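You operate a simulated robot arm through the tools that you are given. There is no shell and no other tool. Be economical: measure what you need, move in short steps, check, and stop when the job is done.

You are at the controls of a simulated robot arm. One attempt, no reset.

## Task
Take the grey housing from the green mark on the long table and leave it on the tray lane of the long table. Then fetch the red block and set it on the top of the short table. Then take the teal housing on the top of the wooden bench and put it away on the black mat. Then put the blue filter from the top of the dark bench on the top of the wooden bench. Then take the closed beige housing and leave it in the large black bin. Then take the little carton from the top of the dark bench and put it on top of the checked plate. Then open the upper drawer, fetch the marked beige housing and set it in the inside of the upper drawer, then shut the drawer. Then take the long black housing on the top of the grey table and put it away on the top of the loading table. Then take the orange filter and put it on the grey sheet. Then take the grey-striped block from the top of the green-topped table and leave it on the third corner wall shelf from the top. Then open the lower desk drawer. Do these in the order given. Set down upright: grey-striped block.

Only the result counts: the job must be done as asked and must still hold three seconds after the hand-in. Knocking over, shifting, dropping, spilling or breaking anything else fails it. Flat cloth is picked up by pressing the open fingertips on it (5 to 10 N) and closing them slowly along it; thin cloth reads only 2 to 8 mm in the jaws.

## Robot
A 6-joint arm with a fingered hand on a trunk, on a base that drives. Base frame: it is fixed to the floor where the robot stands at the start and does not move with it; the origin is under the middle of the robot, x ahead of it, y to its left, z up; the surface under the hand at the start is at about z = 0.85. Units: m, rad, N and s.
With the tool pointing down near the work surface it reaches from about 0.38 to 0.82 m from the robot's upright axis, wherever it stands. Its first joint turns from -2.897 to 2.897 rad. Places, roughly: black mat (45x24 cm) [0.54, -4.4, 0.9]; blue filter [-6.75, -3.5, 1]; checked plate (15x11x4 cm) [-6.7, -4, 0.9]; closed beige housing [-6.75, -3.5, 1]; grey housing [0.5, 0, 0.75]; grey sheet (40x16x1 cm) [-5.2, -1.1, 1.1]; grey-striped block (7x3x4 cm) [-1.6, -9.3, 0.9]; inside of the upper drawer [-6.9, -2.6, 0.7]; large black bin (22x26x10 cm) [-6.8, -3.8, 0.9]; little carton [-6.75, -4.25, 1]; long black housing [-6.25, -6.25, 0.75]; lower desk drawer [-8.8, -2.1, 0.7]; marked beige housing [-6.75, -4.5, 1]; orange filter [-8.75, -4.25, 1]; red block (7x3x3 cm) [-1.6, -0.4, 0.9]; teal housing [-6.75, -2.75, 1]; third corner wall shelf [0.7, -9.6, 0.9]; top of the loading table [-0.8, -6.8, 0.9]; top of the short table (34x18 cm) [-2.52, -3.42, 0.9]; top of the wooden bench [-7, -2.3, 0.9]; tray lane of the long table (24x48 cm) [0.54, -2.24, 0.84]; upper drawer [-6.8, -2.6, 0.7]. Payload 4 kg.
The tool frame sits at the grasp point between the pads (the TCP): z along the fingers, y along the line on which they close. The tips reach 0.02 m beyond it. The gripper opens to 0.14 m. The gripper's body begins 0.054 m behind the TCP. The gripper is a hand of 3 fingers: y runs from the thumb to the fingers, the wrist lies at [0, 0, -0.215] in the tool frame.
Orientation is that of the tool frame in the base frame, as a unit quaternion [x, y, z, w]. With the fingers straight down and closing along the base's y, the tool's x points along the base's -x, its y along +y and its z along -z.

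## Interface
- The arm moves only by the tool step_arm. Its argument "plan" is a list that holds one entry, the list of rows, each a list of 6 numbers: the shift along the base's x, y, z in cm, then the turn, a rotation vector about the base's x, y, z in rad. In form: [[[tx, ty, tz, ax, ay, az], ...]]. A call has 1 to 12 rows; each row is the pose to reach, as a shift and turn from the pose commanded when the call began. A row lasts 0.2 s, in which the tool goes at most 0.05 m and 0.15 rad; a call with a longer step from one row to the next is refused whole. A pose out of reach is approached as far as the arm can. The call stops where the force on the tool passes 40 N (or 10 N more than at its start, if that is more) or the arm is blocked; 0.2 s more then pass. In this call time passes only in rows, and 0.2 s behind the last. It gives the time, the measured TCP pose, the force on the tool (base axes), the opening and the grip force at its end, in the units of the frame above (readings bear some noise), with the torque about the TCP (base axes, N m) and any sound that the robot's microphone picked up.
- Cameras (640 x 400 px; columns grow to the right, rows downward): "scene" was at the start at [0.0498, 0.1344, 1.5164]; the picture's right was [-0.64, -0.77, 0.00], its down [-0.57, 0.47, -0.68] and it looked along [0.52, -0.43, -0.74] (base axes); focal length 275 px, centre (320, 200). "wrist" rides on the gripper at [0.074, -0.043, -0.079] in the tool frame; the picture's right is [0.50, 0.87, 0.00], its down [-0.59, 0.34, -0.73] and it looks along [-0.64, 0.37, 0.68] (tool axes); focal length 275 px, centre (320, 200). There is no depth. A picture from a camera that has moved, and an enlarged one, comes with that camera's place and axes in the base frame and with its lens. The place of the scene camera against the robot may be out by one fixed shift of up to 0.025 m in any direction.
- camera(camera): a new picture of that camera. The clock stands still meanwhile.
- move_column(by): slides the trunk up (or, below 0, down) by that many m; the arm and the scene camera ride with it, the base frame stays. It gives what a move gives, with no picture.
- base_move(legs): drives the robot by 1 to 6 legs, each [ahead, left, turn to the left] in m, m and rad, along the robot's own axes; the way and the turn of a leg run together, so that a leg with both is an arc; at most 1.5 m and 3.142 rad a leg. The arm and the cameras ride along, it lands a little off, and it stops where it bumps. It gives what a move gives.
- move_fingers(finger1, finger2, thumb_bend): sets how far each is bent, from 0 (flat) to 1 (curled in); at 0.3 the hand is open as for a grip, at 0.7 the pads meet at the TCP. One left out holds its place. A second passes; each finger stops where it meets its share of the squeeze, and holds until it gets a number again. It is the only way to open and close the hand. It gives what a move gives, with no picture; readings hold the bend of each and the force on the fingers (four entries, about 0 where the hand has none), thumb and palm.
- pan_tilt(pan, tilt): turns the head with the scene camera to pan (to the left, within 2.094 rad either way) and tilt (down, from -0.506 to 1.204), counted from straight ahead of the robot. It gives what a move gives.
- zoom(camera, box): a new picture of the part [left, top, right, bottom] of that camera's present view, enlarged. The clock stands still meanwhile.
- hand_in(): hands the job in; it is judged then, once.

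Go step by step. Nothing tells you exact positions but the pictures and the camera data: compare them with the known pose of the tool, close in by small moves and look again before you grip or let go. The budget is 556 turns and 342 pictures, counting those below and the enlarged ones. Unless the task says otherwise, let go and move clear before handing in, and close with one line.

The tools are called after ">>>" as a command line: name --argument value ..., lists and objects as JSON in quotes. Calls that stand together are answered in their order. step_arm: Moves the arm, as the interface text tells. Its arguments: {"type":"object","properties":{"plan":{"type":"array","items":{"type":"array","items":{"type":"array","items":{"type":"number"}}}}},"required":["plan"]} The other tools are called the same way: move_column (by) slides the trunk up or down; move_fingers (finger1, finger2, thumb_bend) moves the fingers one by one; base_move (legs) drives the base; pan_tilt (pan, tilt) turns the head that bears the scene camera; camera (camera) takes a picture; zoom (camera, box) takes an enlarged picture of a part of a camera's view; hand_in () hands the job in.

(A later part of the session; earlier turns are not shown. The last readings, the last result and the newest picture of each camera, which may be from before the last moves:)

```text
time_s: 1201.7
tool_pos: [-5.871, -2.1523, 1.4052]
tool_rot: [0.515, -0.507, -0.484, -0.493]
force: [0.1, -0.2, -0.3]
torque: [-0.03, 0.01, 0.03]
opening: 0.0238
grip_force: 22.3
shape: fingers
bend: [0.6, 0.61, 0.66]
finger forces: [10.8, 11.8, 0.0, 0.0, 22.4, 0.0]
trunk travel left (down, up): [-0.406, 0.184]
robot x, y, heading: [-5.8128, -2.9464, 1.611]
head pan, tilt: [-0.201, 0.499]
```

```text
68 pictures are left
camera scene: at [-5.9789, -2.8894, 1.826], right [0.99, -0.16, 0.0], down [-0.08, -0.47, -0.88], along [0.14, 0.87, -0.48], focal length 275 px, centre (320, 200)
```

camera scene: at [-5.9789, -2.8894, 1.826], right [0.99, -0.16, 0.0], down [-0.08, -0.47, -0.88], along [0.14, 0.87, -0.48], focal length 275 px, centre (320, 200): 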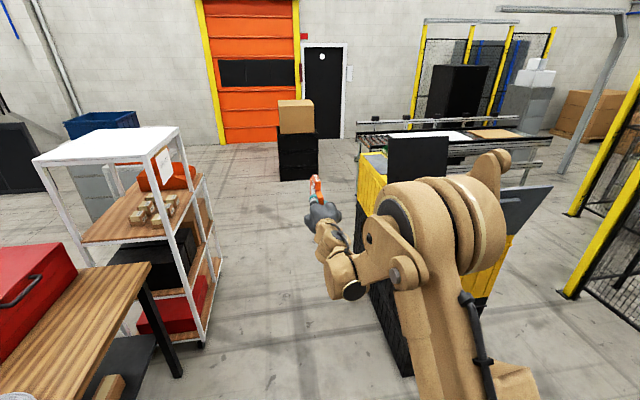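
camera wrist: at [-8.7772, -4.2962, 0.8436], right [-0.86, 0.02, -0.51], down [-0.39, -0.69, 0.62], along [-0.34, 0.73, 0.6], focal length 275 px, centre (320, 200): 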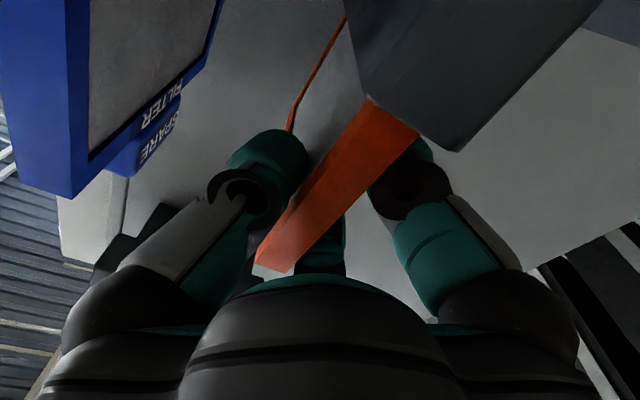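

I'll raise the trunk for clearance, move north alongside the cart and look down onto it from the west.

>>> move_column --by 0.18

>>> base_move --legs '[[0.9, 0.05, 0], [0.75, 0.05, 0]]'

>>> pan_tilt --pan -1.6 --tilt 0.6

>>> camera --camera "scene"

```text
time_s: 1203.7
tool_pos: [-5.8713, -2.1509, 1.5846]
tool_rot: [0.515, -0.507, -0.484, -0.493]
force: [1.2, 0.4, -1.1]
torque: [0.01, 0.01, 0.05]
opening: 0.0239
grip_force: 21.8
shape: fingers
bend: [0.6, 0.61, 0.66]
finger forces: [10.9, 11.7, 0.0, 0.0, 22.5, 0.1]
trunk travel left (down, up): [-0.586, 0.004]
robot x, y, heading: [-5.8117, -2.949, 1.608]
head pan, tilt: [-0.201, 0.499]
```

```text
time_s: 1212.2
tool_pos: [-6.0525, -0.4888, 1.5853]
tool_rot: [0.516, -0.507, -0.484, -0.492]
force: [-0.4, 0.0, 0.1]
torque: [-0.05, 0.04, -0.01]
opening: 0.0239
grip_force: 22.4
shape: fingers
bend: [0.6, 0.61, 0.66]
finger forces: [10.8, 11.6, 0.0, 0.1, 22.5, 0.1]
trunk travel left (down, up): [-0.586, 0.004]
robot x, y, heading: [-5.987, -1.2871, 1.617]
head pan, tilt: [-0.201, 0.499]
```

```text
time_s: 1213.7
tool_pos: [-6.0516, -0.4903, 1.5837]
tool_rot: [0.516, -0.507, -0.485, -0.492]
force: [-0.4, -0.9, -0.9]
torque: [-0.01, -0.01, -0.02]
opening: 0.0238
grip_force: 22.5
shape: fingers
bend: [0.6, 0.61, 0.66]
finger forces: [10.8, 11.7, 0.1, 0.0, 22.5, 0.0]
trunk travel left (down, up): [-0.586, 0.004]
robot x, y, heading: [-5.9895, -1.285, 1.611]
head pan, tilt: [-1.6, 0.6]
```

```text
67 pictures are left
camera scene: at [-6.0815, -1.3167, 1.997], right [0.02, -1.0, 0.0], down [-0.56, -0.01, -0.83], along [0.83, 0.01, -0.56], focal length 275 px, centre (320, 200)
```

scene: 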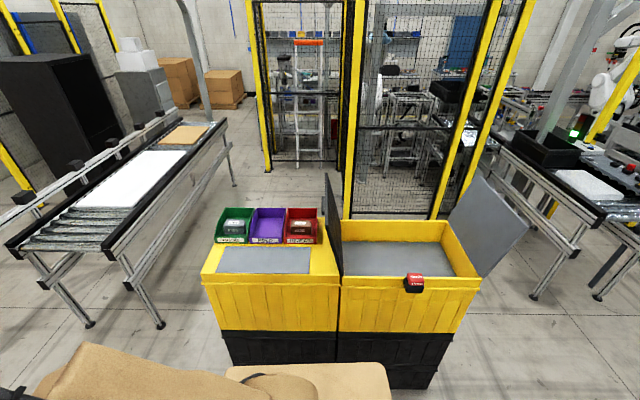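

The grey sheet is clear: x -5.305…-5.147, y -1.265…-0.878, on the north crate. I'll position west of it, face east, then roll the filter flat with the thumb below.

>>> base_move --legs '[[0.135, 0.125, 0], [0, 0, -1.611]]'

>>> step_arm --plan '[[[0, 0, 0, 0.145, 0, 0], [0, 0, 0, 0.29, 0, 0], [0, 0, 0, 0.435, 0, 0], [0, 0, 0, 0.58, 0, 0], [0, 0, 0, 0.725, 0, 0], [0, 0, 0, 0.87, 0, 0], [0, 0, 0, 1.015, 0, 0], [0, 0, 0, 1.16, 0, 0], [0, 0, 0, 1.305, 0, 0], [0, 0, 0, 1.45, 0, 0], [0, 0, 0, 1.57, 0, 0]]]'

>>> pan_tilt --pan -0.1 --tilt 0.6

>>> camera --camera "scene"

```text
time_s: 1219.2
tool_pos: [-5.3227, -1.1208, 1.5843]
tool_rot: [0.006, 0.723, -0.017, 0.691]
force: [-0.2, 0.0, -0.8]
torque: [-0.03, 0.04, -0.03]
opening: 0.0239
grip_force: 22.3
shape: fingers
bend: [0.6, 0.61, 0.66]
finger forces: [10.8, 11.8, 0.0, 0.0, 22.7, 0.0]
trunk travel left (down, up): [-0.586, 0.004]
robot x, y, heading: [-6.1192, -1.1553, 0.012]
head pan, tilt: [-1.6, 0.6]
```

```text
time_s: 1221.6
tool_pos: [-5.3228, -1.122, 1.586]
tool_rot: [0.492, 0.523, 0.5, 0.484]
force: [-0.1, -0.7, -0.3]
torque: [-0.01, 0.03, 0.01]
opening: 0.0239
grip_force: 22.8
shape: fingers
bend: [0.6, 0.61, 0.66]
finger forces: [10.5, 12.0, 0.0, 0.0, 23.2, 0.0]
trunk travel left (down, up): [-0.586, 0.004]
robot x, y, heading: [-6.122, -1.1578, 0.002]
head pan, tilt: [-1.6, 0.6]
```

```text
time_s: 1223.2
tool_pos: [-5.3218, -1.1219, 1.5848]
tool_rot: [0.493, 0.524, 0.498, 0.484]
force: [0.7, -0.6, -1.3]
torque: [-0.01, 0.05, 0.02]
opening: 0.0237
grip_force: 23.0
shape: fingers
bend: [0.6, 0.61, 0.66]
finger forces: [10.6, 12.0, 0.0, 0.0, 23.2, 0.0]
trunk travel left (down, up): [-0.586, 0.004]
robot x, y, heading: [-6.1213, -1.155, 0.007]
head pan, tilt: [-0.099, 0.6]
```

```text
66 pictures are left
camera scene: at [-6.045, -0.9778, 1.9969], right [-0.09, -1.0, 0.0], down [-0.56, 0.05, -0.82], along [0.82, -0.08, -0.57], focal length 275 px, centre (320, 200)
```

scene: 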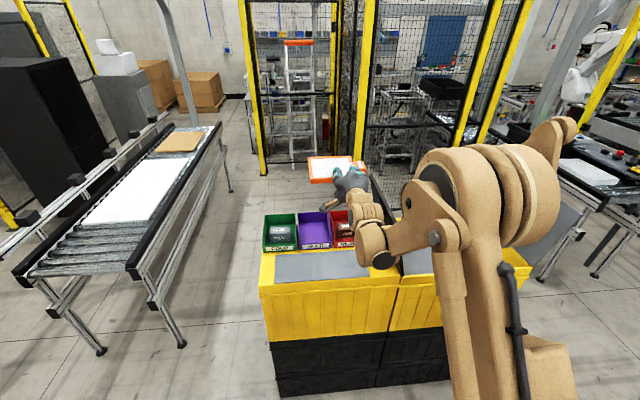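

The filter is horizontal, thumb below. I'll lower the trunk and check the alignment with the sheet.

>>> move_column --by -0.4

>>> camera --camera "scene"

>>> camera --camera "wrist"

```text
time_s: 1227.0
tool_pos: [-5.3217, -1.1207, 1.1856]
tool_rot: [0.493, 0.523, 0.499, 0.485]
force: [-0.6, 0.1, -0.6]
torque: [-0.06, 0.05, 0.03]
opening: 0.0236
grip_force: 22.9
shape: fingers
bend: [0.6, 0.61, 0.66]
finger forces: [10.6, 12.1, 0.0, 0.0, 23.4, 0.1]
trunk travel left (down, up): [-0.186, 0.404]
robot x, y, heading: [-6.1209, -1.1545, 0.011]
head pan, tilt: [-0.099, 0.6]
```

```text
65 pictures are left
camera scene: at [-6.0452, -0.9777, 1.597], right [-0.09, -1.0, 0.0], down [-0.56, 0.05, -0.82], along [0.82, -0.08, -0.57], focal length 275 px, centre (320, 200)
```

scene: 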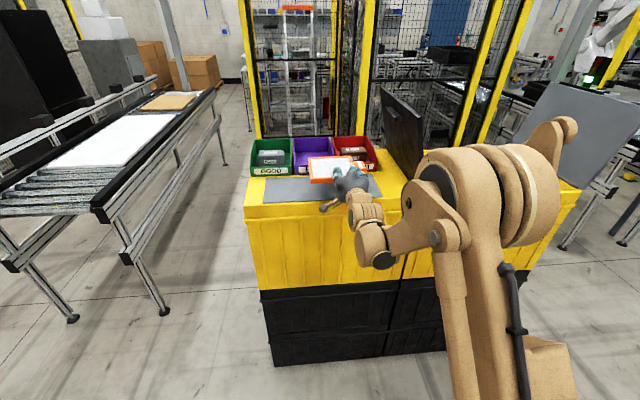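

```text
64 pictures are left
camera wrist: at [-5.4073, -1.052, 1.1427], right [0.01, 0.51, 0.86], down [-0.7, -0.61, 0.37], along [0.72, -0.6, 0.35], focal length 275 px, centre (320, 200)
```

wrist: 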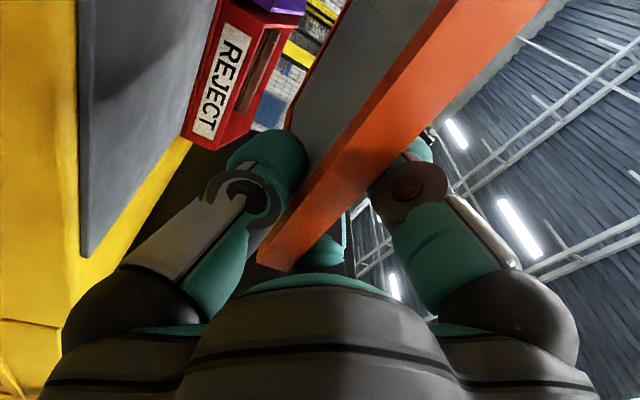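

Everything lines up: sheet top ≈ 1.088, and the thumb will sit over the lid strip west of the sheet. I'll lower with a slight forward pitch until something touches.

>>> step_arm --plan '[[[0, 0, -3, 0, 0.04, 0], [0, 0, -5.5, 0, 0.08, 0], [0, 0, -6.5, 0, 0.08, 0], [0, 0, -7.2, 0, 0.08, 0]]]'

>>> step_arm --plan '[[[0, 0, -0.4, 0, 0, 0], [0, 0, -0.8, 0, 0, 0], [0, 0, -1.2, 0, 0, 0], [0, 0, -1.6, 0, 0, 0]]]'

>>> zoom --camera "scene" --box '[230, 110, 430, 250]'

```text
time_s: 1228.0
tool_pos: [-5.3279, -1.1209, 1.118]
tool_rot: [0.511, 0.54, 0.481, 0.465]
force: [-8.0, 3.3, 28.9]
torque: [0.08, -0.53, 0.15]
opening: 0.0227
grip_force: 68.2
shape: fingers
bend: [0.6, 0.61, 0.67]
finger forces: [27.8, 26.0, 0.1, 0.0, 81.8, 0.0]
trunk travel left (down, up): [-0.186, 0.404]
robot x, y, heading: [-6.1172, -1.1559, 0.007]
head pan, tilt: [-0.099, 0.6]
```

```text
time_s: 1228.4
tool_pos: [-5.3281, -1.1213, 1.1165]
tool_rot: [0.509, 0.54, 0.482, 0.465]
force: [-14.1, -0.3, 22.3]
torque: [0.1, -0.07, 0.0]
opening: 0.0234
grip_force: 60.1
shape: fingers
bend: [0.6, 0.61, 0.67]
finger forces: [24.8, 22.3, 0.0, 0.1, 73.1, 0.0]
trunk travel left (down, up): [-0.186, 0.404]
robot x, y, heading: [-6.118, -1.1547, 0.009]
head pan, tilt: [-0.099, 0.6]
stopped in row 1: the force on the tool passed its limit at 42 N (the readings are from after the stop); the commanded pose is now the measured one
```

```text
2.86 times, centred on (330, 180) of scene
camera zoom: at [-6.0516, -0.9779, 1.5972], right [-0.09, -1.0, 0.0], down [-0.56, 0.05, -0.83], along [0.82, -0.08, -0.56], focal length 785 px, centre (291, 257)
```

zoom: 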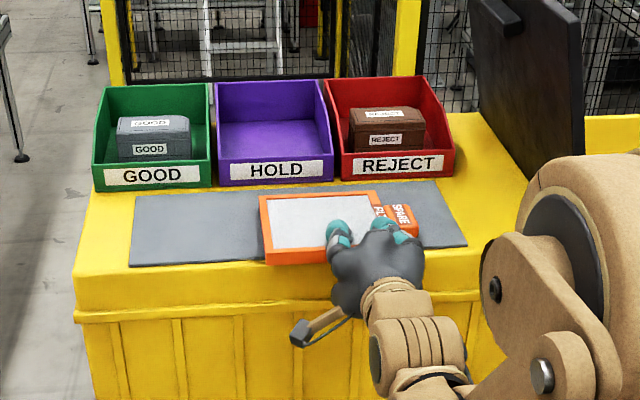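

The thumb rests on the lid and the filter's far edge is on the sheet. I'll ease up slightly, open the upper fingers, then slide the hand back.

>>> step_arm --plan '[[[0, 0, 0.4, 0, 0, 0]]]'

>>> move_fingers --finger1 0.45 --finger2 0.45 --thumb_bend 0.62

>>> step_arm --plan '[[[-0.5, 0, 0, 0, 0, 0], [-1.5, 0, 0, 0, 0, 0], [-4, 0, 0, 0, 0, 0], [-7, 0, 0, 0, 0, 0]]]'

>>> zoom --camera "scene" --box '[230, 110, 430, 250]'

```text
time_s: 1228.8
tool_pos: [-5.3269, -1.1217, 1.118]
tool_rot: [0.511, 0.542, 0.48, 0.465]
force: [-6.5, -0.6, 11.1]
torque: [0.11, -0.04, 0.01]
opening: 0.0231
grip_force: 43.8
shape: fingers
bend: [0.6, 0.61, 0.67]
finger forces: [19.1, 18.2, 0.0, 0.0, 50.2, 0.1]
trunk travel left (down, up): [-0.186, 0.404]
robot x, y, heading: [-6.1219, -1.1555, 0.008]
head pan, tilt: [-0.099, 0.6]
```

```text
time_s: 1229.8
tool_pos: [-5.3248, -1.1209, 1.1179]
tool_rot: [0.511, 0.541, 0.479, 0.465]
force: [-2.4, -0.1, 6.7]
torque: [-0.01, 0.0, -0.01]
opening: 0.0489
grip_force: 4.3
shape: fingers
bend: [0.45, 0.45, 0.65]
finger forces: [0.0, 0.0, 0.0, 0.0, 7.5, 0.1]
trunk travel left (down, up): [-0.186, 0.404]
robot x, y, heading: [-6.1248, -1.1583, 0.014]
head pan, tilt: [-0.099, 0.6]
```

```text
time_s: 1230.8
tool_pos: [-5.3944, -1.1223, 1.116]
tool_rot: [0.511, 0.542, 0.479, 0.464]
force: [-0.3, -0.6, -0.4]
torque: [-0.02, 0.06, 0.0]
opening: 0.0545
grip_force: 0.2
shape: fingers
bend: [0.45, 0.45, 0.62]
finger forces: [0.1, 0.0, 0.0, 0.0, 0.4, 0.0]
trunk travel left (down, up): [-0.186, 0.404]
robot x, y, heading: [-6.1182, -1.1549, 0.005]
head pan, tilt: [-0.099, 0.6]
```

```text
2.86 times, centred on (330, 180) of scene
camera zoom: at [-6.046, -0.9777, 1.597], right [-0.09, -1.0, 0.0], down [-0.56, 0.05, -0.83], along [0.82, -0.08, -0.56], focal length 785 px, centre (291, 257)
```

zoom: 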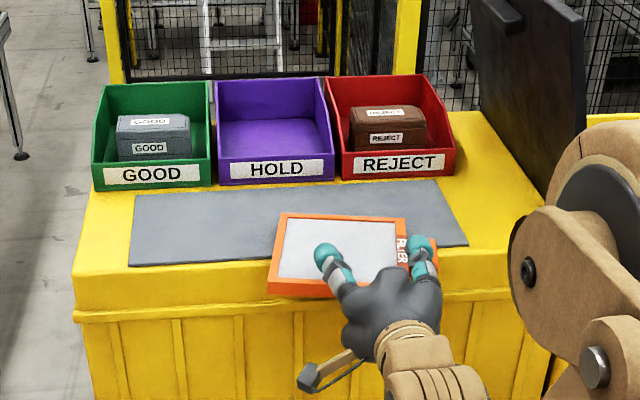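

The plate came back about 3 cm with the thumb, resting stably on sheet and lid. I'll withdraw fully, make a fist and push it gently forward onto the sheet.

>>> step_arm --plan '[[[-3, 0, 0, 0, 0, 0], [-6, 0, 0, 0, 0, 0], [-8, 2, 0.5, 0, 0, 0], [-8, 5, 0.5, 0, 0, 0]]]'

>>> move_fingers --finger1 0.68 --finger2 0.68 --thumb_bend 0.68

>>> zoom --camera "scene" --box '[230, 110, 430, 250]'

```text
time_s: 1231.8
tool_pos: [-5.4735, -1.07, 1.1204]
tool_rot: [0.512, 0.541, 0.479, 0.464]
force: [-0.2, 1.1, 0.8]
torque: [0.01, 0.0, -0.01]
opening: 0.0551
grip_force: 0.7
shape: fingers
bend: [0.45, 0.45, 0.62]
finger forces: [0.1, 0.0, 0.0, 0.0, 0.5, 0.1]
trunk travel left (down, up): [-0.186, 0.404]
robot x, y, heading: [-6.1228, -1.157, 0.009]
head pan, tilt: [-0.099, 0.6]
```

```text
time_s: 1232.8
tool_pos: [-5.4744, -1.0718, 1.1206]
tool_rot: [0.511, 0.542, 0.479, 0.464]
force: [-0.5, 0.0, -1.2]
torque: [0.01, 0.07, -0.01]
opening: 0.022
grip_force: 11.6
shape: fingers
bend: [0.64, 0.64, 0.64]
finger forces: [5.6, 5.3, 0.0, 0.0, 11.7, 0.1]
trunk travel left (down, up): [-0.186, 0.404]
robot x, y, heading: [-6.1206, -1.1529, 0.01]
head pan, tilt: [-0.099, 0.6]
```

```text
2.86 times, centred on (330, 180) of scene
camera zoom: at [-6.0454, -0.9776, 1.5969], right [-0.09, -1.0, 0.0], down [-0.56, 0.05, -0.82], along [0.82, -0.08, -0.57], focal length 785 px, centre (291, 257)
```

zoom: 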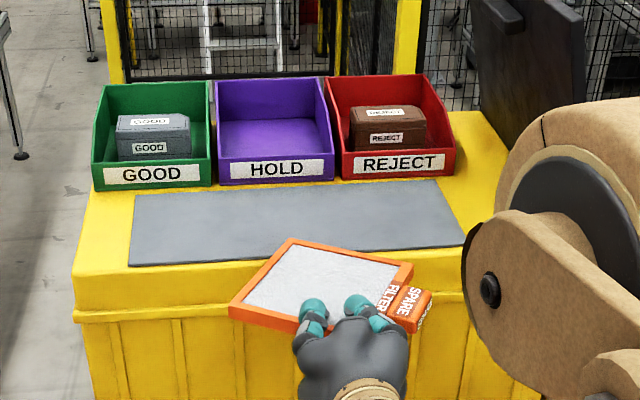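

The plate had stuck to the thumb and is now gripped again, yawed by about 30°. I'll tighten, lift and re-square it. Then I'll set it with its near edge overhanging the crate, so the thumb can drop away free.

>>> move_fingers --finger1 0.85 --finger2 0.85 --thumb_bend 0.85

>>> step_arm --plan '[[[0, 0, 2, 0, 0, 0.1], [2, 0, 4, 0, 0, 0.24], [4, -0.5, 5, 0, 0, 0.38], [6, -1, 5, 0, 0, 0.5]]]'

>>> zoom --camera "scene" --box '[230, 90, 430, 230]'

```text
time_s: 1233.8
tool_pos: [-5.4737, -1.0711, 1.1201]
tool_rot: [0.511, 0.542, 0.48, 0.463]
force: [0.0, -0.6, 0.3]
torque: [0.0, 0.08, 0.04]
opening: 0.0198
grip_force: 21.8
shape: fingers
bend: [0.64, 0.64, 0.64]
finger forces: [10.6, 10.8, 0.0, 0.0, 22.1, 0.1]
trunk travel left (down, up): [-0.186, 0.404]
robot x, y, heading: [-6.1198, -1.1533, 0.007]
head pan, tilt: [-0.099, 0.6]
```

```text
time_s: 1234.8
tool_pos: [-5.413, -1.083, 1.1714]
tool_rot: [0.361, 0.652, 0.58, 0.331]
force: [1.0, 0.1, -1.6]
torque: [0.0, 0.08, 0.03]
opening: 0.0194
grip_force: 20.0
shape: fingers
bend: [0.64, 0.65, 0.64]
finger forces: [9.8, 9.7, 0.0, 0.0, 20.2, 0.0]
out of reach, approached as far as the arm can: row 1, 2
trunk travel left (down, up): [-0.186, 0.404]
robot x, y, heading: [-6.123, -1.156, 0.009]
head pan, tilt: [-0.099, 0.6]
```

```text
2.86 times, centred on (330, 160) of scene
camera zoom: at [-6.0446, -0.9782, 1.5969], right [-0.09, -1.0, 0.0], down [-0.56, 0.05, -0.82], along [0.82, -0.07, -0.57], focal length 785 px, centre (291, 314)
```

zoom: 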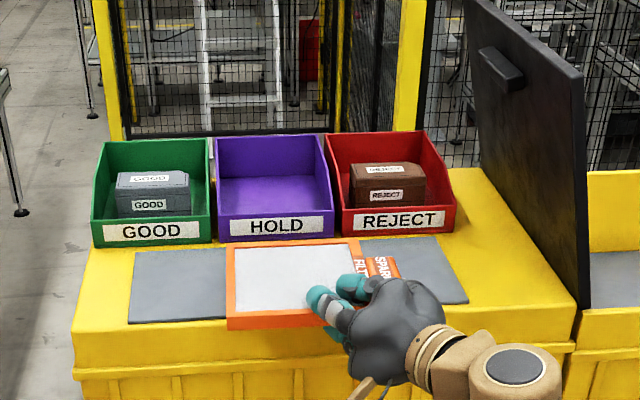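

The plate is square to the sheet again. I'll flatten the pitch, move forward so the near edge overhangs the crate by about 3.5 cm, and lower to contact.

>>> step_arm --plan '[[[2, 0, -1.5, 0.024, -0.04, 0], [4.3, 0, -3, 0.047, -0.077, 0], [4.3, 0, -5, 0.047, -0.077, 0], [4.3, 0, -6, 0.047, -0.077, 0], [4.3, 0, -6.6, 0.047, -0.077, 0], [4.3, 0, -7.2, 0.047, -0.077, 0], [4.3, 0, -7.7, 0.047, -0.077, 0]]]'

>>> zoom --camera "scene" --box '[230, 110, 430, 250]'

```text
time_s: 1236.4
tool_pos: [-5.3734, -1.0821, 1.0979]
tool_rot: [0.346, 0.623, 0.609, 0.348]
force: [-2.2, -1.1, 28.9]
torque: [-0.28, -2.01, -0.07]
opening: 0.0168
grip_force: 47.8
shape: fingers
bend: [0.74, 0.65, 0.62]
finger forces: [4.6, 57.9, 0.1, 0.1, 33.9, 0.0]
trunk travel left (down, up): [-0.186, 0.404]
robot x, y, heading: [-6.1208, -1.1544, 0.009]
head pan, tilt: [-0.099, 0.6]
```

```text
2.86 times, centred on (330, 180) of scene
camera zoom: at [-6.0498, -0.9782, 1.5975], right [-0.09, -1.0, 0.0], down [-0.56, 0.05, -0.83], along [0.82, -0.08, -0.56], focal length 785 px, centre (291, 257)
```

zoom: 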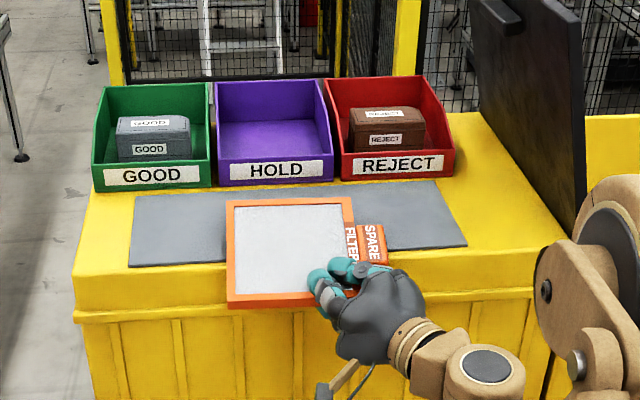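

The plate is pressed on the sheet with its near edge overhanging. I'll ease up a little, open all digits wide and withdraw along the hand's axis, slightly downward.

>>> step_arm --plan '[[[0, 0, 0.4, 0, 0, 0]]]'

>>> move_fingers --finger1 0.42 --finger2 0.42 --thumb_bend 0.4

>>> zoom --camera "scene" --box '[230, 110, 430, 250]'

```text
time_s: 1236.8
tool_pos: [-5.372, -1.0811, 1.0999]
tool_rot: [0.346, 0.624, 0.608, 0.347]
force: [-3.4, -2.5, 11.7]
torque: [-0.12, -0.8, -0.13]
opening: 0.0164
grip_force: 32.7
shape: fingers
bend: [0.74, 0.65, 0.63]
finger forces: [8.7, 30.1, 0.0, 0.0, 26.6, 0.0]
trunk travel left (down, up): [-0.186, 0.404]
robot x, y, heading: [-6.1225, -1.1556, 0.009]
head pan, tilt: [-0.099, 0.6]
```

```text
time_s: 1237.8
tool_pos: [-5.3701, -1.0808, 1.0974]
tool_rot: [0.345, 0.625, 0.609, 0.347]
force: [-0.1, -0.2, -0.4]
torque: [0.03, 0.0, 0.01]
opening: 0.0915
grip_force: 0.2
shape: fingers
bend: [0.42, 0.42, 0.4]
finger forces: [0.1, 0.0, 0.0, 0.0, 0.0, 0.0]
trunk travel left (down, up): [-0.186, 0.404]
robot x, y, heading: [-6.12, -1.1566, 0.009]
head pan, tilt: [-0.099, 0.6]
```

```text
2.86 times, centred on (330, 180) of scene
camera zoom: at [-6.0452, -0.9777, 1.5969], right [-0.09, -1.0, 0.0], down [-0.56, 0.05, -0.82], along [0.82, -0.08, -0.57], focal length 785 px, centre (291, 257)
```

zoom: 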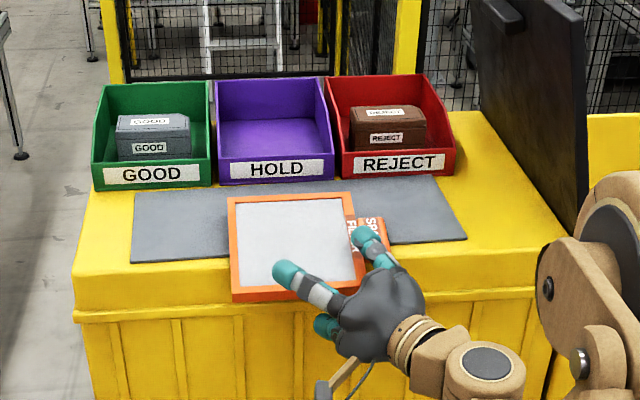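

Free on all sides. I'll withdraw straight back along the hand's axis.

>>> step_arm --plan '[[[-1.7, -1, 0, 0, 0, 0], [-4, -2.4, 0, 0, 0, 0], [-7, -4.2, 0, 0, 0, 0], [-10, -5, 0, 0, 0, 0]]]'

>>> move_fingers --finger1 0.68 --finger2 0.68 --thumb_bend 0.68

>>> zoom --camera "scene" --box '[230, 110, 430, 250]'

```text
time_s: 1238.8
tool_pos: [-5.4688, -1.1322, 1.0985]
tool_rot: [0.347, 0.624, 0.609, 0.347]
force: [-1.0, -0.3, 0.0]
torque: [0.01, -0.01, -0.06]
opening: 0.0915
grip_force: 0.0
shape: fingers
bend: [0.42, 0.42, 0.4]
finger forces: [0.0, 0.1, 0.0, 0.1, 0.0, 0.0]
trunk travel left (down, up): [-0.186, 0.404]
robot x, y, heading: [-6.1226, -1.1553, 0.008]
head pan, tilt: [-0.099, 0.6]
```

```text
time_s: 1239.8
tool_pos: [-5.4684, -1.1316, 1.0988]
tool_rot: [0.347, 0.625, 0.608, 0.347]
force: [-0.3, 0.2, -0.3]
torque: [0.02, 0.02, 0.02]
opening: 0.0078
grip_force: 0.0
shape: fingers
bend: [0.68, 0.68, 0.68]
finger forces: [0.1, 0.0, 0.0, 0.0, 0.1, 0.0]
trunk travel left (down, up): [-0.186, 0.404]
robot x, y, heading: [-6.1214, -1.1573, 0.008]
head pan, tilt: [-0.099, 0.6]
```

```text
2.86 times, centred on (330, 180) of scene
camera zoom: at [-6.0454, -0.9778, 1.5969], right [-0.09, -1.0, 0.0], down [-0.56, 0.05, -0.82], along [0.82, -0.08, -0.57], focal length 785 px, centre (291, 257)
```

zoom: 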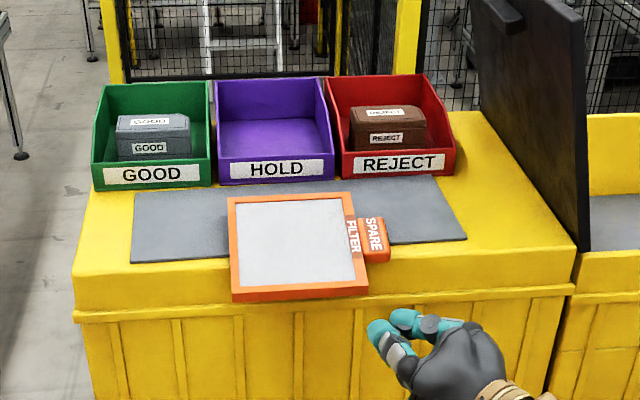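

The filter lies flat but overhangs the front. I'll straighten the fist and push its near edge about 5 cm forward, to centre it on the sheet.

>>> step_arm --plan '[[[-1, 2, 0.2, 0, 0, -0.13], [-1, 4, 0.3, 0, 0, -0.26], [-1, 6, 0.3, 0, 0, -0.39], [-0.5, 7, 0.3, 0, 0, -0.5]]]'

>>> step_arm --plan '[[[1.5, 0, 0, 0, 0, 0], [3, 0, 0, 0, 0, 0], [4.5, 0, 0, 0, 0, 0], [6, 0, 0, 0, 0, 0], [7.5, 0, 0, 0, 0, 0], [9, 0, 0, 0, 0, 0]]]'

>>> zoom --camera "scene" --box '[230, 110, 430, 250]'

```text
time_s: 1240.8
tool_pos: [-5.4582, -1.065, 1.1118]
tool_rot: [0.472, 0.56, 0.517, 0.444]
force: [0.1, 0.6, 0.4]
torque: [-0.03, 0.05, 0.02]
opening: 0.0076
grip_force: 0.1
shape: fingers
bend: [0.68, 0.68, 0.68]
finger forces: [0.1, 0.0, 0.0, 0.0, 0.0, 0.0]
out of reach, approached as far as the arm can: row 1, 2, 3, 4
trunk travel left (down, up): [-0.186, 0.404]
robot x, y, heading: [-6.1189, -1.155, 0.011]
head pan, tilt: [-0.099, 0.6]
```

```text
time_s: 1242.2
tool_pos: [-5.3689, -1.0653, 1.1133]
tool_rot: [0.473, 0.559, 0.516, 0.444]
force: [0.4, -0.1, -0.1]
torque: [-0.01, 0.01, 0.01]
opening: 0.0076
grip_force: 0.7
shape: fingers
bend: [0.68, 0.68, 0.68]
finger forces: [0.0, 0.0, 0.0, 0.0, 0.2, 0.0]
trunk travel left (down, up): [-0.186, 0.404]
robot x, y, heading: [-6.1219, -1.1543, 0.012]
head pan, tilt: [-0.099, 0.6]
```

```text
2.86 times, centred on (330, 180) of scene
camera zoom: at [-6.0451, -0.9776, 1.5969], right [-0.09, -1.0, 0.0], down [-0.56, 0.05, -0.82], along [0.82, -0.08, -0.57], focal length 785 px, centre (291, 257)
```

zoom: 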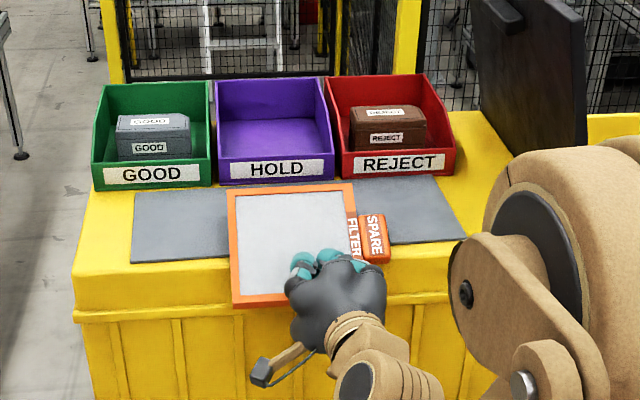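

The fist slid over the plate instead of pushing it. I'll back off, lower the trunk 2.5 cm and push again at the edge height.

>>> step_arm --plan '[[[0, 0, 1, 0, 0, 0], [-2, 0, 1, 0, 0, 0], [-5, 0, 1, 0, 0, 0], [-9, 0, 0.5, 0, 0, 0], [-10, 0, 0, 0, 0, 0]]]'

>>> move_column --by -0.028

>>> zoom --camera "scene" --box '[230, 110, 430, 250]'

```text
time_s: 1243.4
tool_pos: [-5.4651, -1.0646, 1.117]
tool_rot: [0.472, 0.561, 0.515, 0.443]
force: [0.9, -0.3, 0.1]
torque: [0.01, 0.01, -0.01]
opening: 0.0078
grip_force: 0.1
shape: fingers
bend: [0.68, 0.68, 0.68]
finger forces: [0.0, 0.1, 0.0, 0.0, 0.1, 0.0]
out of reach, approached as far as the arm can: row 5
trunk travel left (down, up): [-0.186, 0.404]
robot x, y, heading: [-6.1205, -1.1532, 0.012]
head pan, tilt: [-0.099, 0.6]
```

```text
time_s: 1244.1
tool_pos: [-5.4668, -1.0645, 1.0894]
tool_rot: [0.473, 0.56, 0.515, 0.444]
force: [-1.0, -0.5, -0.7]
torque: [0.0, 0.0, -0.01]
opening: 0.0078
grip_force: 0.2
shape: fingers
bend: [0.68, 0.68, 0.68]
finger forces: [0.0, 0.1, 0.0, 0.0, 0.1, 0.1]
trunk travel left (down, up): [-0.158, 0.432]
robot x, y, heading: [-6.1213, -1.1551, 0.007]
head pan, tilt: [-0.099, 0.6]
```

```text
2.86 times, centred on (330, 180) of scene
camera zoom: at [-6.0456, -0.9777, 1.5689], right [-0.09, -1.0, 0.0], down [-0.56, 0.05, -0.82], along [0.82, -0.08, -0.57], focal length 785 px, centre (291, 257)
```

zoom: 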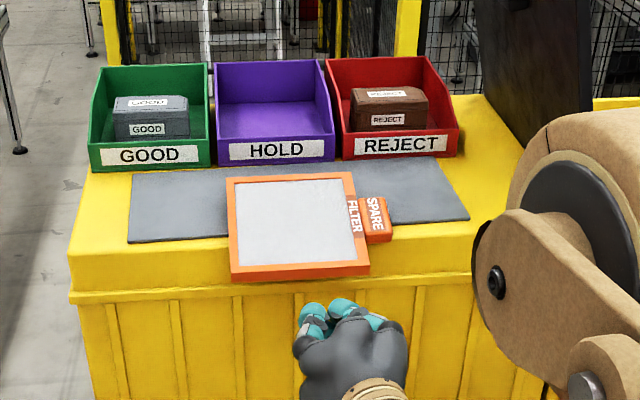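

The plate is fully on lid and sheet. I'll push its near edge at z ≈ 1.097, in small steps.

>>> step_arm --plan '[[[1.5, 0, 0.7, 0, 0, 0], [3, 0, 0.7, 0, 0, 0], [4.5, 0, 0.7, 0, 0, 0], [6, 0, 0.7, 0, 0, 0], [7.5, 0, 0.7, 0, 0, 0], [9, 0, 0.7, 0, 0, 0], [10, 0, 0.7, 0, 0, 0]]]'

>>> zoom --camera "scene" --box '[230, 110, 430, 250]'

```text
time_s: 1245.7
tool_pos: [-5.3662, -1.0658, 1.0965]
tool_rot: [0.473, 0.561, 0.516, 0.443]
force: [-1.6, -0.3, 0.3]
torque: [-0.04, 0.01, -0.02]
opening: 0.0078
grip_force: 1.2
shape: fingers
bend: [0.68, 0.68, 0.68]
finger forces: [0.0, 0.9, 0.1, 0.1, 0.4, 0.1]
trunk travel left (down, up): [-0.158, 0.432]
robot x, y, heading: [-6.121, -1.1576, 0.011]
head pan, tilt: [-0.099, 0.6]
```

```text
2.86 times, centred on (330, 180) of scene
camera zoom: at [-6.0456, -0.9777, 1.5689], right [-0.09, -1.0, 0.0], down [-0.56, 0.05, -0.82], along [0.82, -0.08, -0.57], focal length 785 px, centre (291, 257)
```

zoom: 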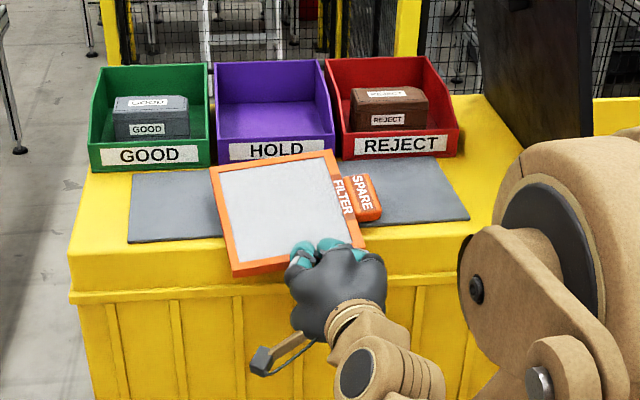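

The filter now lies over the middle of the sheet, close to the bins. I'll stop here and withdraw the fist straight back.

>>> step_arm --plan '[[[-2, 0, 0, 0, 0, 0], [-5, 0, 0, 0, 0, 0], [-9, 0, 0.5, 0, 0, 0], [-12, 0, 3, 0, 0, 0]]]'

>>> zoom --camera "scene" --box '[250, 120, 390, 230]'

```text
time_s: 1246.7
tool_pos: [-5.4869, -1.0633, 1.1264]
tool_rot: [0.472, 0.561, 0.515, 0.445]
force: [-0.4, -0.3, 0.0]
torque: [0.01, 0.0, 0.01]
opening: 0.0074
grip_force: 0.0
shape: fingers
bend: [0.68, 0.68, 0.68]
finger forces: [0.0, 0.0, 0.0, 0.1, 0.0, 0.1]
trunk travel left (down, up): [-0.158, 0.432]
robot x, y, heading: [-6.1239, -1.1545, 0.01]
head pan, tilt: [-0.099, 0.6]
```

```text
3.64 times, centred on (320, 175) of scene
camera zoom: at [-6.0468, -0.9778, 1.569], right [-0.09, -1.0, 0.0], down [-0.56, 0.05, -0.83], along [0.82, -0.08, -0.56], focal length 999 px, centre (320, 291)
```

zoom: 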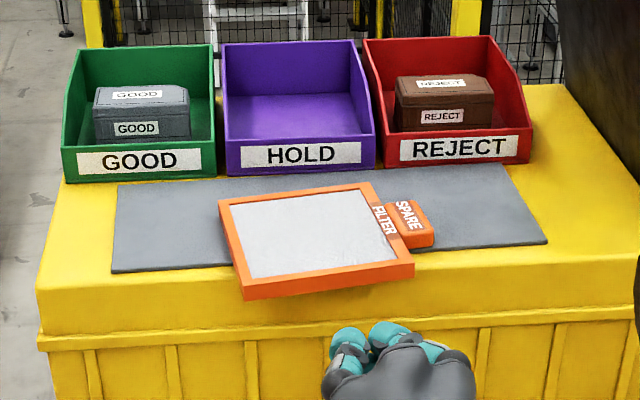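

It settled with its centre about 2.5 cm inside the sheet's edge. I'll give one more gentle push of about 3 cm at z ≈ 1.103 for margin.

>>> step_arm --plan '[[[2, 0, -1.2, 0, 0, 0], [5, 0, -2.3, 0, 0, 0], [8, 0, -2.3, 0, 0, 0], [10, 0, -2.3, 0, 0, 0], [11.5, 0, -2.3, 0, 0, 0], [13, 0, -2.3, 0, 0, 0]]]'

>>> step_arm --plan '[[[-1.5, 0, 0, 0, 0, 0], [-5, 0, 0, 0, 0, 0], [-9, 0, 1, 0, 0, 0], [-12, 0, 4, 0, 0, 0]]]'

>>> zoom --camera "scene" --box '[250, 120, 390, 230]'

```text
time_s: 1248.1
tool_pos: [-5.3555, -1.0647, 1.1015]
tool_rot: [0.472, 0.561, 0.515, 0.444]
force: [-1.0, 0.0, -0.2]
torque: [-0.02, 0.02, -0.01]
opening: 0.0073
grip_force: 0.0
shape: fingers
bend: [0.68, 0.68, 0.68]
finger forces: [0.0, 0.1, 0.0, 0.0, 0.0, 0.0]
trunk travel left (down, up): [-0.158, 0.432]
robot x, y, heading: [-6.1188, -1.1514, 0.009]
head pan, tilt: [-0.099, 0.6]
```

```text
time_s: 1249.1
tool_pos: [-5.4782, -1.0636, 1.1445]
tool_rot: [0.472, 0.561, 0.516, 0.444]
force: [-0.5, -0.5, 0.5]
torque: [-0.01, 0.02, -0.01]
opening: 0.0077
grip_force: 0.1
shape: fingers
bend: [0.68, 0.68, 0.68]
finger forces: [0.0, 0.0, 0.1, 0.0, 0.0, 0.0]
trunk travel left (down, up): [-0.158, 0.432]
robot x, y, heading: [-6.1192, -1.1546, 0.004]
head pan, tilt: [-0.099, 0.6]
```

```text
3.64 times, centred on (320, 175) of scene
camera zoom: at [-6.0471, -0.9778, 1.569], right [-0.09, -1.0, 0.0], down [-0.56, 0.05, -0.83], along [0.82, -0.08, -0.56], focal length 999 px, centre (320, 291)
```

zoom: 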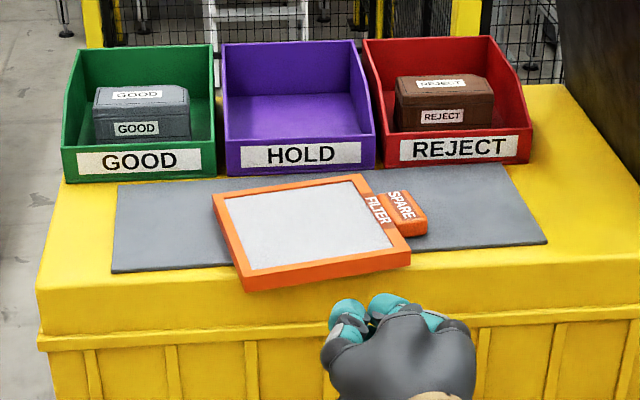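

The filter lies well on the grey sheet. Next is the grey-striped block on the green-topped table. I'll back off, turn the hand down, raise the trunk and drive the long way round.

>>> base_move --legs '[[-0.12, 0, 0]]'

>>> move_column --by 0.4

>>> step_arm --plan '[[[-1.5, 0, 0, 0, 0.143, 0], [-3, 0, 0, 0, 0.286, 0], [-4.5, 0, 0, 0, 0.43, 0], [-6, 0, 0, 0, 0.572, 0], [-7.5, 0, 0, 0, 0.715, 0], [-9, 0, 0, 0, 0.858, 0], [-10.5, 0, 0, 0, 1.0, 0], [-12, 0, 0, 0, 1.143, 0], [-13.5, 0, 0, 0, 1.286, 0], [-15, 0, 0, 0, 1.4, 0], [-16, 0, 0, 0, 1.48, 0]]]'

>>> base_move --legs '[[0, -1.3, 0], [0.42, -0.3, 0], [0, -1.3, 0], [0, -1.3, 0], [-1.5, 0, 0]]'

```text
time_s: 1250.3
tool_pos: [-5.5966, -1.0642, 1.1447]
tool_rot: [0.472, 0.56, 0.517, 0.444]
force: [0.1, 0.2, -0.6]
torque: [0.02, -0.03, 0.01]
opening: 0.0076
grip_force: 0.1
shape: fingers
bend: [0.68, 0.68, 0.68]
finger forces: [0.1, 0.1, 0.0, 0.0, 0.1, 0.1]
trunk travel left (down, up): [-0.158, 0.432]
robot x, y, heading: [-6.2399, -1.1555, 0.008]
head pan, tilt: [-0.099, 0.6]
```

```text
time_s: 1254.2
tool_pos: [-5.5947, -1.0623, 1.5454]
tool_rot: [0.472, 0.561, 0.516, 0.444]
force: [-0.6, 0.8, 1.1]
torque: [0.0, 0.04, 0.01]
opening: 0.0075
grip_force: 0.0
shape: fingers
bend: [0.68, 0.68, 0.68]
finger forces: [0.0, 0.1, 0.1, 0.1, 0.1, 0.0]
trunk travel left (down, up): [-0.558, 0.032]
robot x, y, heading: [-6.2411, -1.1565, 0.008]
head pan, tilt: [-0.099, 0.6]
```

```text
time_s: 1256.5
tool_pos: [-5.7563, -1.0635, 1.5443]
tool_rot: [0.697, 0.712, 0.062, -0.05]
force: [0.0, -1.4, -0.2]
torque: [-0.02, -0.03, -0.01]
opening: 0.0074
grip_force: 0.0
shape: fingers
bend: [0.68, 0.68, 0.68]
finger forces: [0.1, 0.0, 0.0, 0.1, 0.0, 0.1]
trunk travel left (down, up): [-0.558, 0.032]
robot x, y, heading: [-6.2396, -1.1602, 0.009]
head pan, tilt: [-0.099, 0.6]
```

```text
time_s: 1284.9
tool_pos: [-6.82, -5.2644, 1.5448]
tool_rot: [0.681, 0.728, 0.06, -0.051]
force: [-0.6, -1.0, 0.0]
torque: [0.0, -0.01, 0.02]
opening: 0.0074
grip_force: 0.1
shape: fingers
bend: [0.68, 0.68, 0.68]
finger forces: [0.0, 0.0, 0.1, 0.0, 0.0, 0.1]
trunk travel left (down, up): [-0.558, 0.032]
robot x, y, heading: [-7.2997, -5.3789, 0.049]
head pan, tilt: [-0.099, 0.6]
```

>>> base_move --legs '[[0, -1.1, 0], [0, -1.0, 0], [1.4, -0.07, 0], [1.4, -0.08, 0], [1.2, -0.08, 0]]'

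>>> base_move --legs '[[0.5, -0.03, 0], [0.6, -0.5, 0], [0.4, -0.05, 0]]'

>>> pan_tilt --pan -0.7 --tilt 0.7

>>> camera --camera "scene"

```text
time_s: 1314.3
tool_pos: [-2.6916, -7.1395, 1.5452]
tool_rot: [0.654, 0.752, 0.059, -0.054]
force: [0.0, -0.4, -0.4]
torque: [0.02, 0.02, -0.04]
opening: 0.0075
grip_force: 0.1
shape: fingers
bend: [0.68, 0.68, 0.68]
finger forces: [0.0, 0.1, 0.1, 0.1, 0.0, 0.1]
trunk travel left (down, up): [-0.558, 0.032]
robot x, y, heading: [-3.158, -7.2853, 0.125]
head pan, tilt: [-0.099, 0.6]
```

```text
time_s: 1322.4
tool_pos: [-1.3353, -7.5404, 1.5419]
tool_rot: [0.651, 0.755, 0.057, -0.056]
force: [1.9, -0.1, -0.4]
torque: [-0.02, 0.05, 0.03]
opening: 0.0075
grip_force: 0.2
shape: fingers
bend: [0.68, 0.68, 0.68]
finger forces: [0.0, 0.0, 0.0, 0.0, 0.0, 0.1]
trunk travel left (down, up): [-0.558, 0.032]
robot x, y, heading: [-1.8139, -7.6948, 0.133]
head pan, tilt: [-0.099, 0.6]
stopped in leg 3: the robot was blocked; the commanded pose is now the measured one
```

```text
time_s: 1323.4
tool_pos: [-1.3438, -7.542, 1.5444]
tool_rot: [0.651, 0.755, 0.059, -0.054]
force: [-0.5, -0.2, -1.3]
torque: [-0.06, -0.01, -0.01]
opening: 0.0072
grip_force: 0.0
shape: fingers
bend: [0.68, 0.68, 0.68]
finger forces: [0.0, 0.0, 0.1, 0.1, 0.0, 0.0]
trunk travel left (down, up): [-0.558, 0.032]
robot x, y, heading: [-1.8135, -7.6957, 0.14]
head pan, tilt: [-0.7, 0.7]
```

```text
51 pictures are left
camera scene: at [-1.7756, -7.5576, 1.9603], right [-0.54, -0.84, 0.0], down [-0.54, 0.34, -0.76], along [0.65, -0.41, -0.64], focal length 275 px, centre (320, 200)
```

scene: 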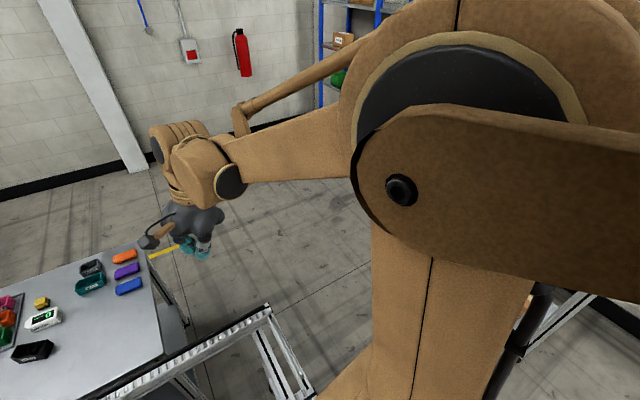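

Heading drift took me into the line's fixed end frame; nothing moved. I'll back off south and turn to face the green table.

>>> base_move --legs '[[0, -0.52, 0], [0, 0, -1.71]]'

>>> pan_tilt --pan 0.1 --tilt 0.75

>>> camera --camera "scene"

```text
time_s: 1330.5
tool_pos: [-1.6599, -8.6897, 1.5454]
tool_rot: [0.997, 0.004, 0.079, 0.009]
force: [0.2, 0.6, 0.8]
torque: [-0.01, 0.0, 0.03]
opening: 0.0075
grip_force: 0.0
shape: fingers
bend: [0.68, 0.68, 0.68]
finger forces: [0.0, 0.0, 0.1, 0.1, 0.1, 0.0]
trunk travel left (down, up): [-0.558, 0.032]
robot x, y, heading: [-1.743, -8.2031, -1.58]
head pan, tilt: [-0.7, 0.7]
```

```text
time_s: 1331.7
tool_pos: [-1.6588, -8.6907, 1.5465]
tool_rot: [0.997, 0.003, 0.079, 0.009]
force: [-0.7, 0.3, -0.3]
torque: [0.0, 0.0, -0.01]
opening: 0.0075
grip_force: 0.2
shape: fingers
bend: [0.68, 0.68, 0.68]
finger forces: [0.1, 0.0, 0.0, 0.0, 0.0, 0.1]
trunk travel left (down, up): [-0.558, 0.032]
robot x, y, heading: [-1.7408, -8.2061, -1.58]
head pan, tilt: [0.099, 0.75]
```

```text
50 pictures are left
camera scene: at [-1.5369, -8.2746, 1.9561], right [-1.0, -0.09, 0.0], down [-0.06, 0.68, -0.73], along [0.07, -0.73, -0.68], focal length 275 px, centre (320, 200)
```

scene: 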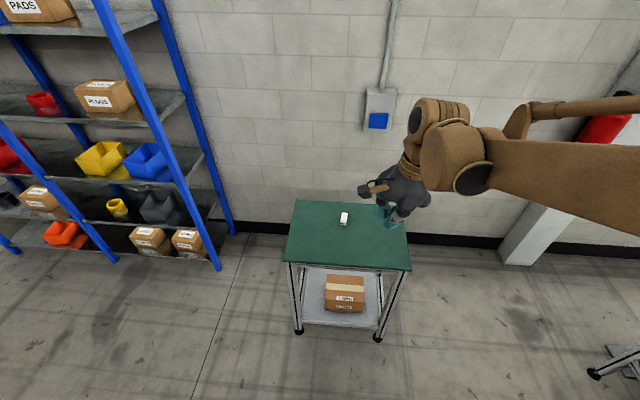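

The striped block is at about [-1.572, -9.245]. The blue rack on the left is the corner shelf; its third level is at z ≈ 0.89, with the east bay centred at x ≈ 0.7. I'll move closer to the table, lower the trunk and zoom.

>>> base_move --legs '[[0.33, -0.1, 0]]'

>>> move_column --by -0.35

>>> zoom --camera "scene" --box '[280, 120, 440, 240]'

```text
time_s: 1333.9
tool_pos: [-1.7623, -9.0245, 1.5445]
tool_rot: [0.997, 0.003, 0.08, 0.009]
force: [-0.5, 0.2, -0.6]
torque: [0.01, -0.01, -0.02]
opening: 0.0074
grip_force: 0.0
shape: fingers
bend: [0.68, 0.68, 0.68]
finger forces: [0.0, 0.0, 0.1, 0.0, 0.0, 0.0]
trunk travel left (down, up): [-0.558, 0.032]
robot x, y, heading: [-1.845, -8.5361, -1.58]
head pan, tilt: [0.099, 0.75]
```

```text
time_s: 1337.3
tool_pos: [-1.7625, -9.0232, 1.1964]
tool_rot: [0.997, 0.003, 0.079, 0.009]
force: [0.1, -0.4, 0.7]
torque: [-0.01, 0.02, -0.01]
opening: 0.0074
grip_force: 0.0
shape: fingers
bend: [0.68, 0.68, 0.68]
finger forces: [0.0, 0.0, 0.1, 0.1, 0.0, 0.1]
trunk travel left (down, up): [-0.208, 0.382]
robot x, y, heading: [-1.8487, -8.5379, -1.582]
head pan, tilt: [0.099, 0.75]
```

```text
3.33 times, centred on (360, 180) of scene
camera zoom: at [-1.6392, -8.6079, 1.6061], right [-1.0, -0.09, 0.0], down [-0.06, 0.68, -0.73], along [0.07, -0.73, -0.68], focal length 916 px, centre (187, 267)
```

zoom: 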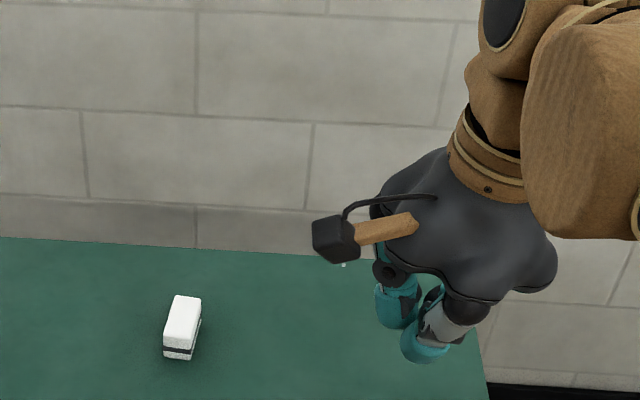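

The block lies with its 7 cm axis along y, centred near [-1.576, -9.245]. I'll level the hand, open it and move above the block.

>>> move_fingers --finger1 0.38 --finger2 0.38 --thumb_bend 0.31

>>> step_arm --plan '[[[2.4, -2.8, 0, 0, 0.05, 0], [4.8, -5.6, -1, 0, 0.1, 0], [7.2, -8.4, -3, 0, 0.16, 0], [9.6, -11.2, -5, 0, 0.16, 0], [12, -14, -7.5, 0, 0.16, 0], [14.4, -16.8, -10, 0, 0.16, 0], [16.8, -19.6, -12.5, 0, 0.16, 0], [18.6, -22.2, -15, 0, 0.16, 0]]]'

>>> camera --camera "wrist"

```text
time_s: 1338.3
tool_pos: [-1.7617, -9.0239, 1.1952]
tool_rot: [0.997, 0.003, 0.08, 0.009]
force: [0.7, -0.7, 0.1]
torque: [0.01, 0.0, -0.01]
opening: 0.1114
grip_force: 0.1
shape: fingers
bend: [0.38, 0.38, 0.31]
finger forces: [0.1, 0.0, 0.1, 0.0, 0.1, 0.1]
trunk travel left (down, up): [-0.208, 0.382]
robot x, y, heading: [-1.8475, -8.5374, -1.575]
head pan, tilt: [0.099, 0.75]
```

```text
time_s: 1340.1
tool_pos: [-1.5752, -9.2445, 1.045]
tool_rot: [1.0, 0.004, -0.001, 0.008]
force: [0.3, -0.7, -0.1]
torque: [0.01, -0.02, 0.0]
opening: 0.1115
grip_force: 0.0
shape: fingers
bend: [0.38, 0.38, 0.31]
finger forces: [0.0, 0.1, 0.1, 0.1, 0.1, 0.0]
trunk travel left (down, up): [-0.208, 0.382]
robot x, y, heading: [-1.8444, -8.5363, -1.58]
head pan, tilt: [0.099, 0.75]
```

```text
48 pictures are left
camera wrist: at [-1.5018, -9.2007, 1.1216], right [0.51, -0.86, 0.01], down [-0.58, -0.33, 0.74], along [-0.63, -0.38, -0.67], focal length 275 px, centre (320, 200)
```

wrist: 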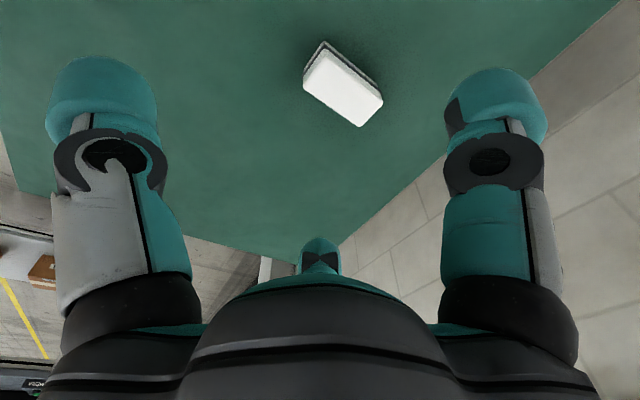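

Both views agree at a block top of about 0.91, centre [-1.577, -9.27]. I'll move over it and descend part way.

>>> step_arm --plan '[[[-0.1, -1.3, -3, 0, 0, 0], [-0.2, -2.5, -6, 0, 0, 0], [-0.2, -2.5, -9, 0, 0, 0]]]'

>>> camera --camera "wrist"

```text
time_s: 1340.9
tool_pos: [-1.5781, -9.2699, 0.9542]
tool_rot: [1.0, 0.004, -0.001, 0.009]
force: [0.5, 0.7, -0.4]
torque: [-0.02, -0.03, 0.01]
opening: 0.1114
grip_force: 0.2
shape: fingers
bend: [0.38, 0.38, 0.31]
finger forces: [0.1, 0.0, 0.1, 0.1, 0.0, 0.0]
trunk travel left (down, up): [-0.208, 0.382]
robot x, y, heading: [-1.8447, -8.54, -1.576]
head pan, tilt: [0.099, 0.75]
```

```text
47 pictures are left
camera wrist: at [-1.5059, -9.2258, 1.0309], right [0.51, -0.86, 0.01], down [-0.58, -0.33, 0.74], along [-0.63, -0.38, -0.67], focal length 275 px, centre (320, 200)
```

wrist: 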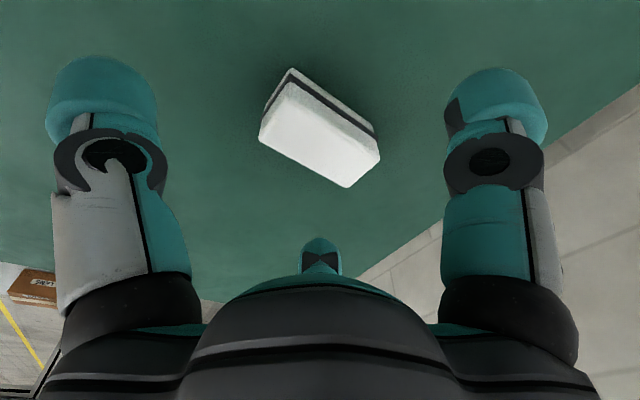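

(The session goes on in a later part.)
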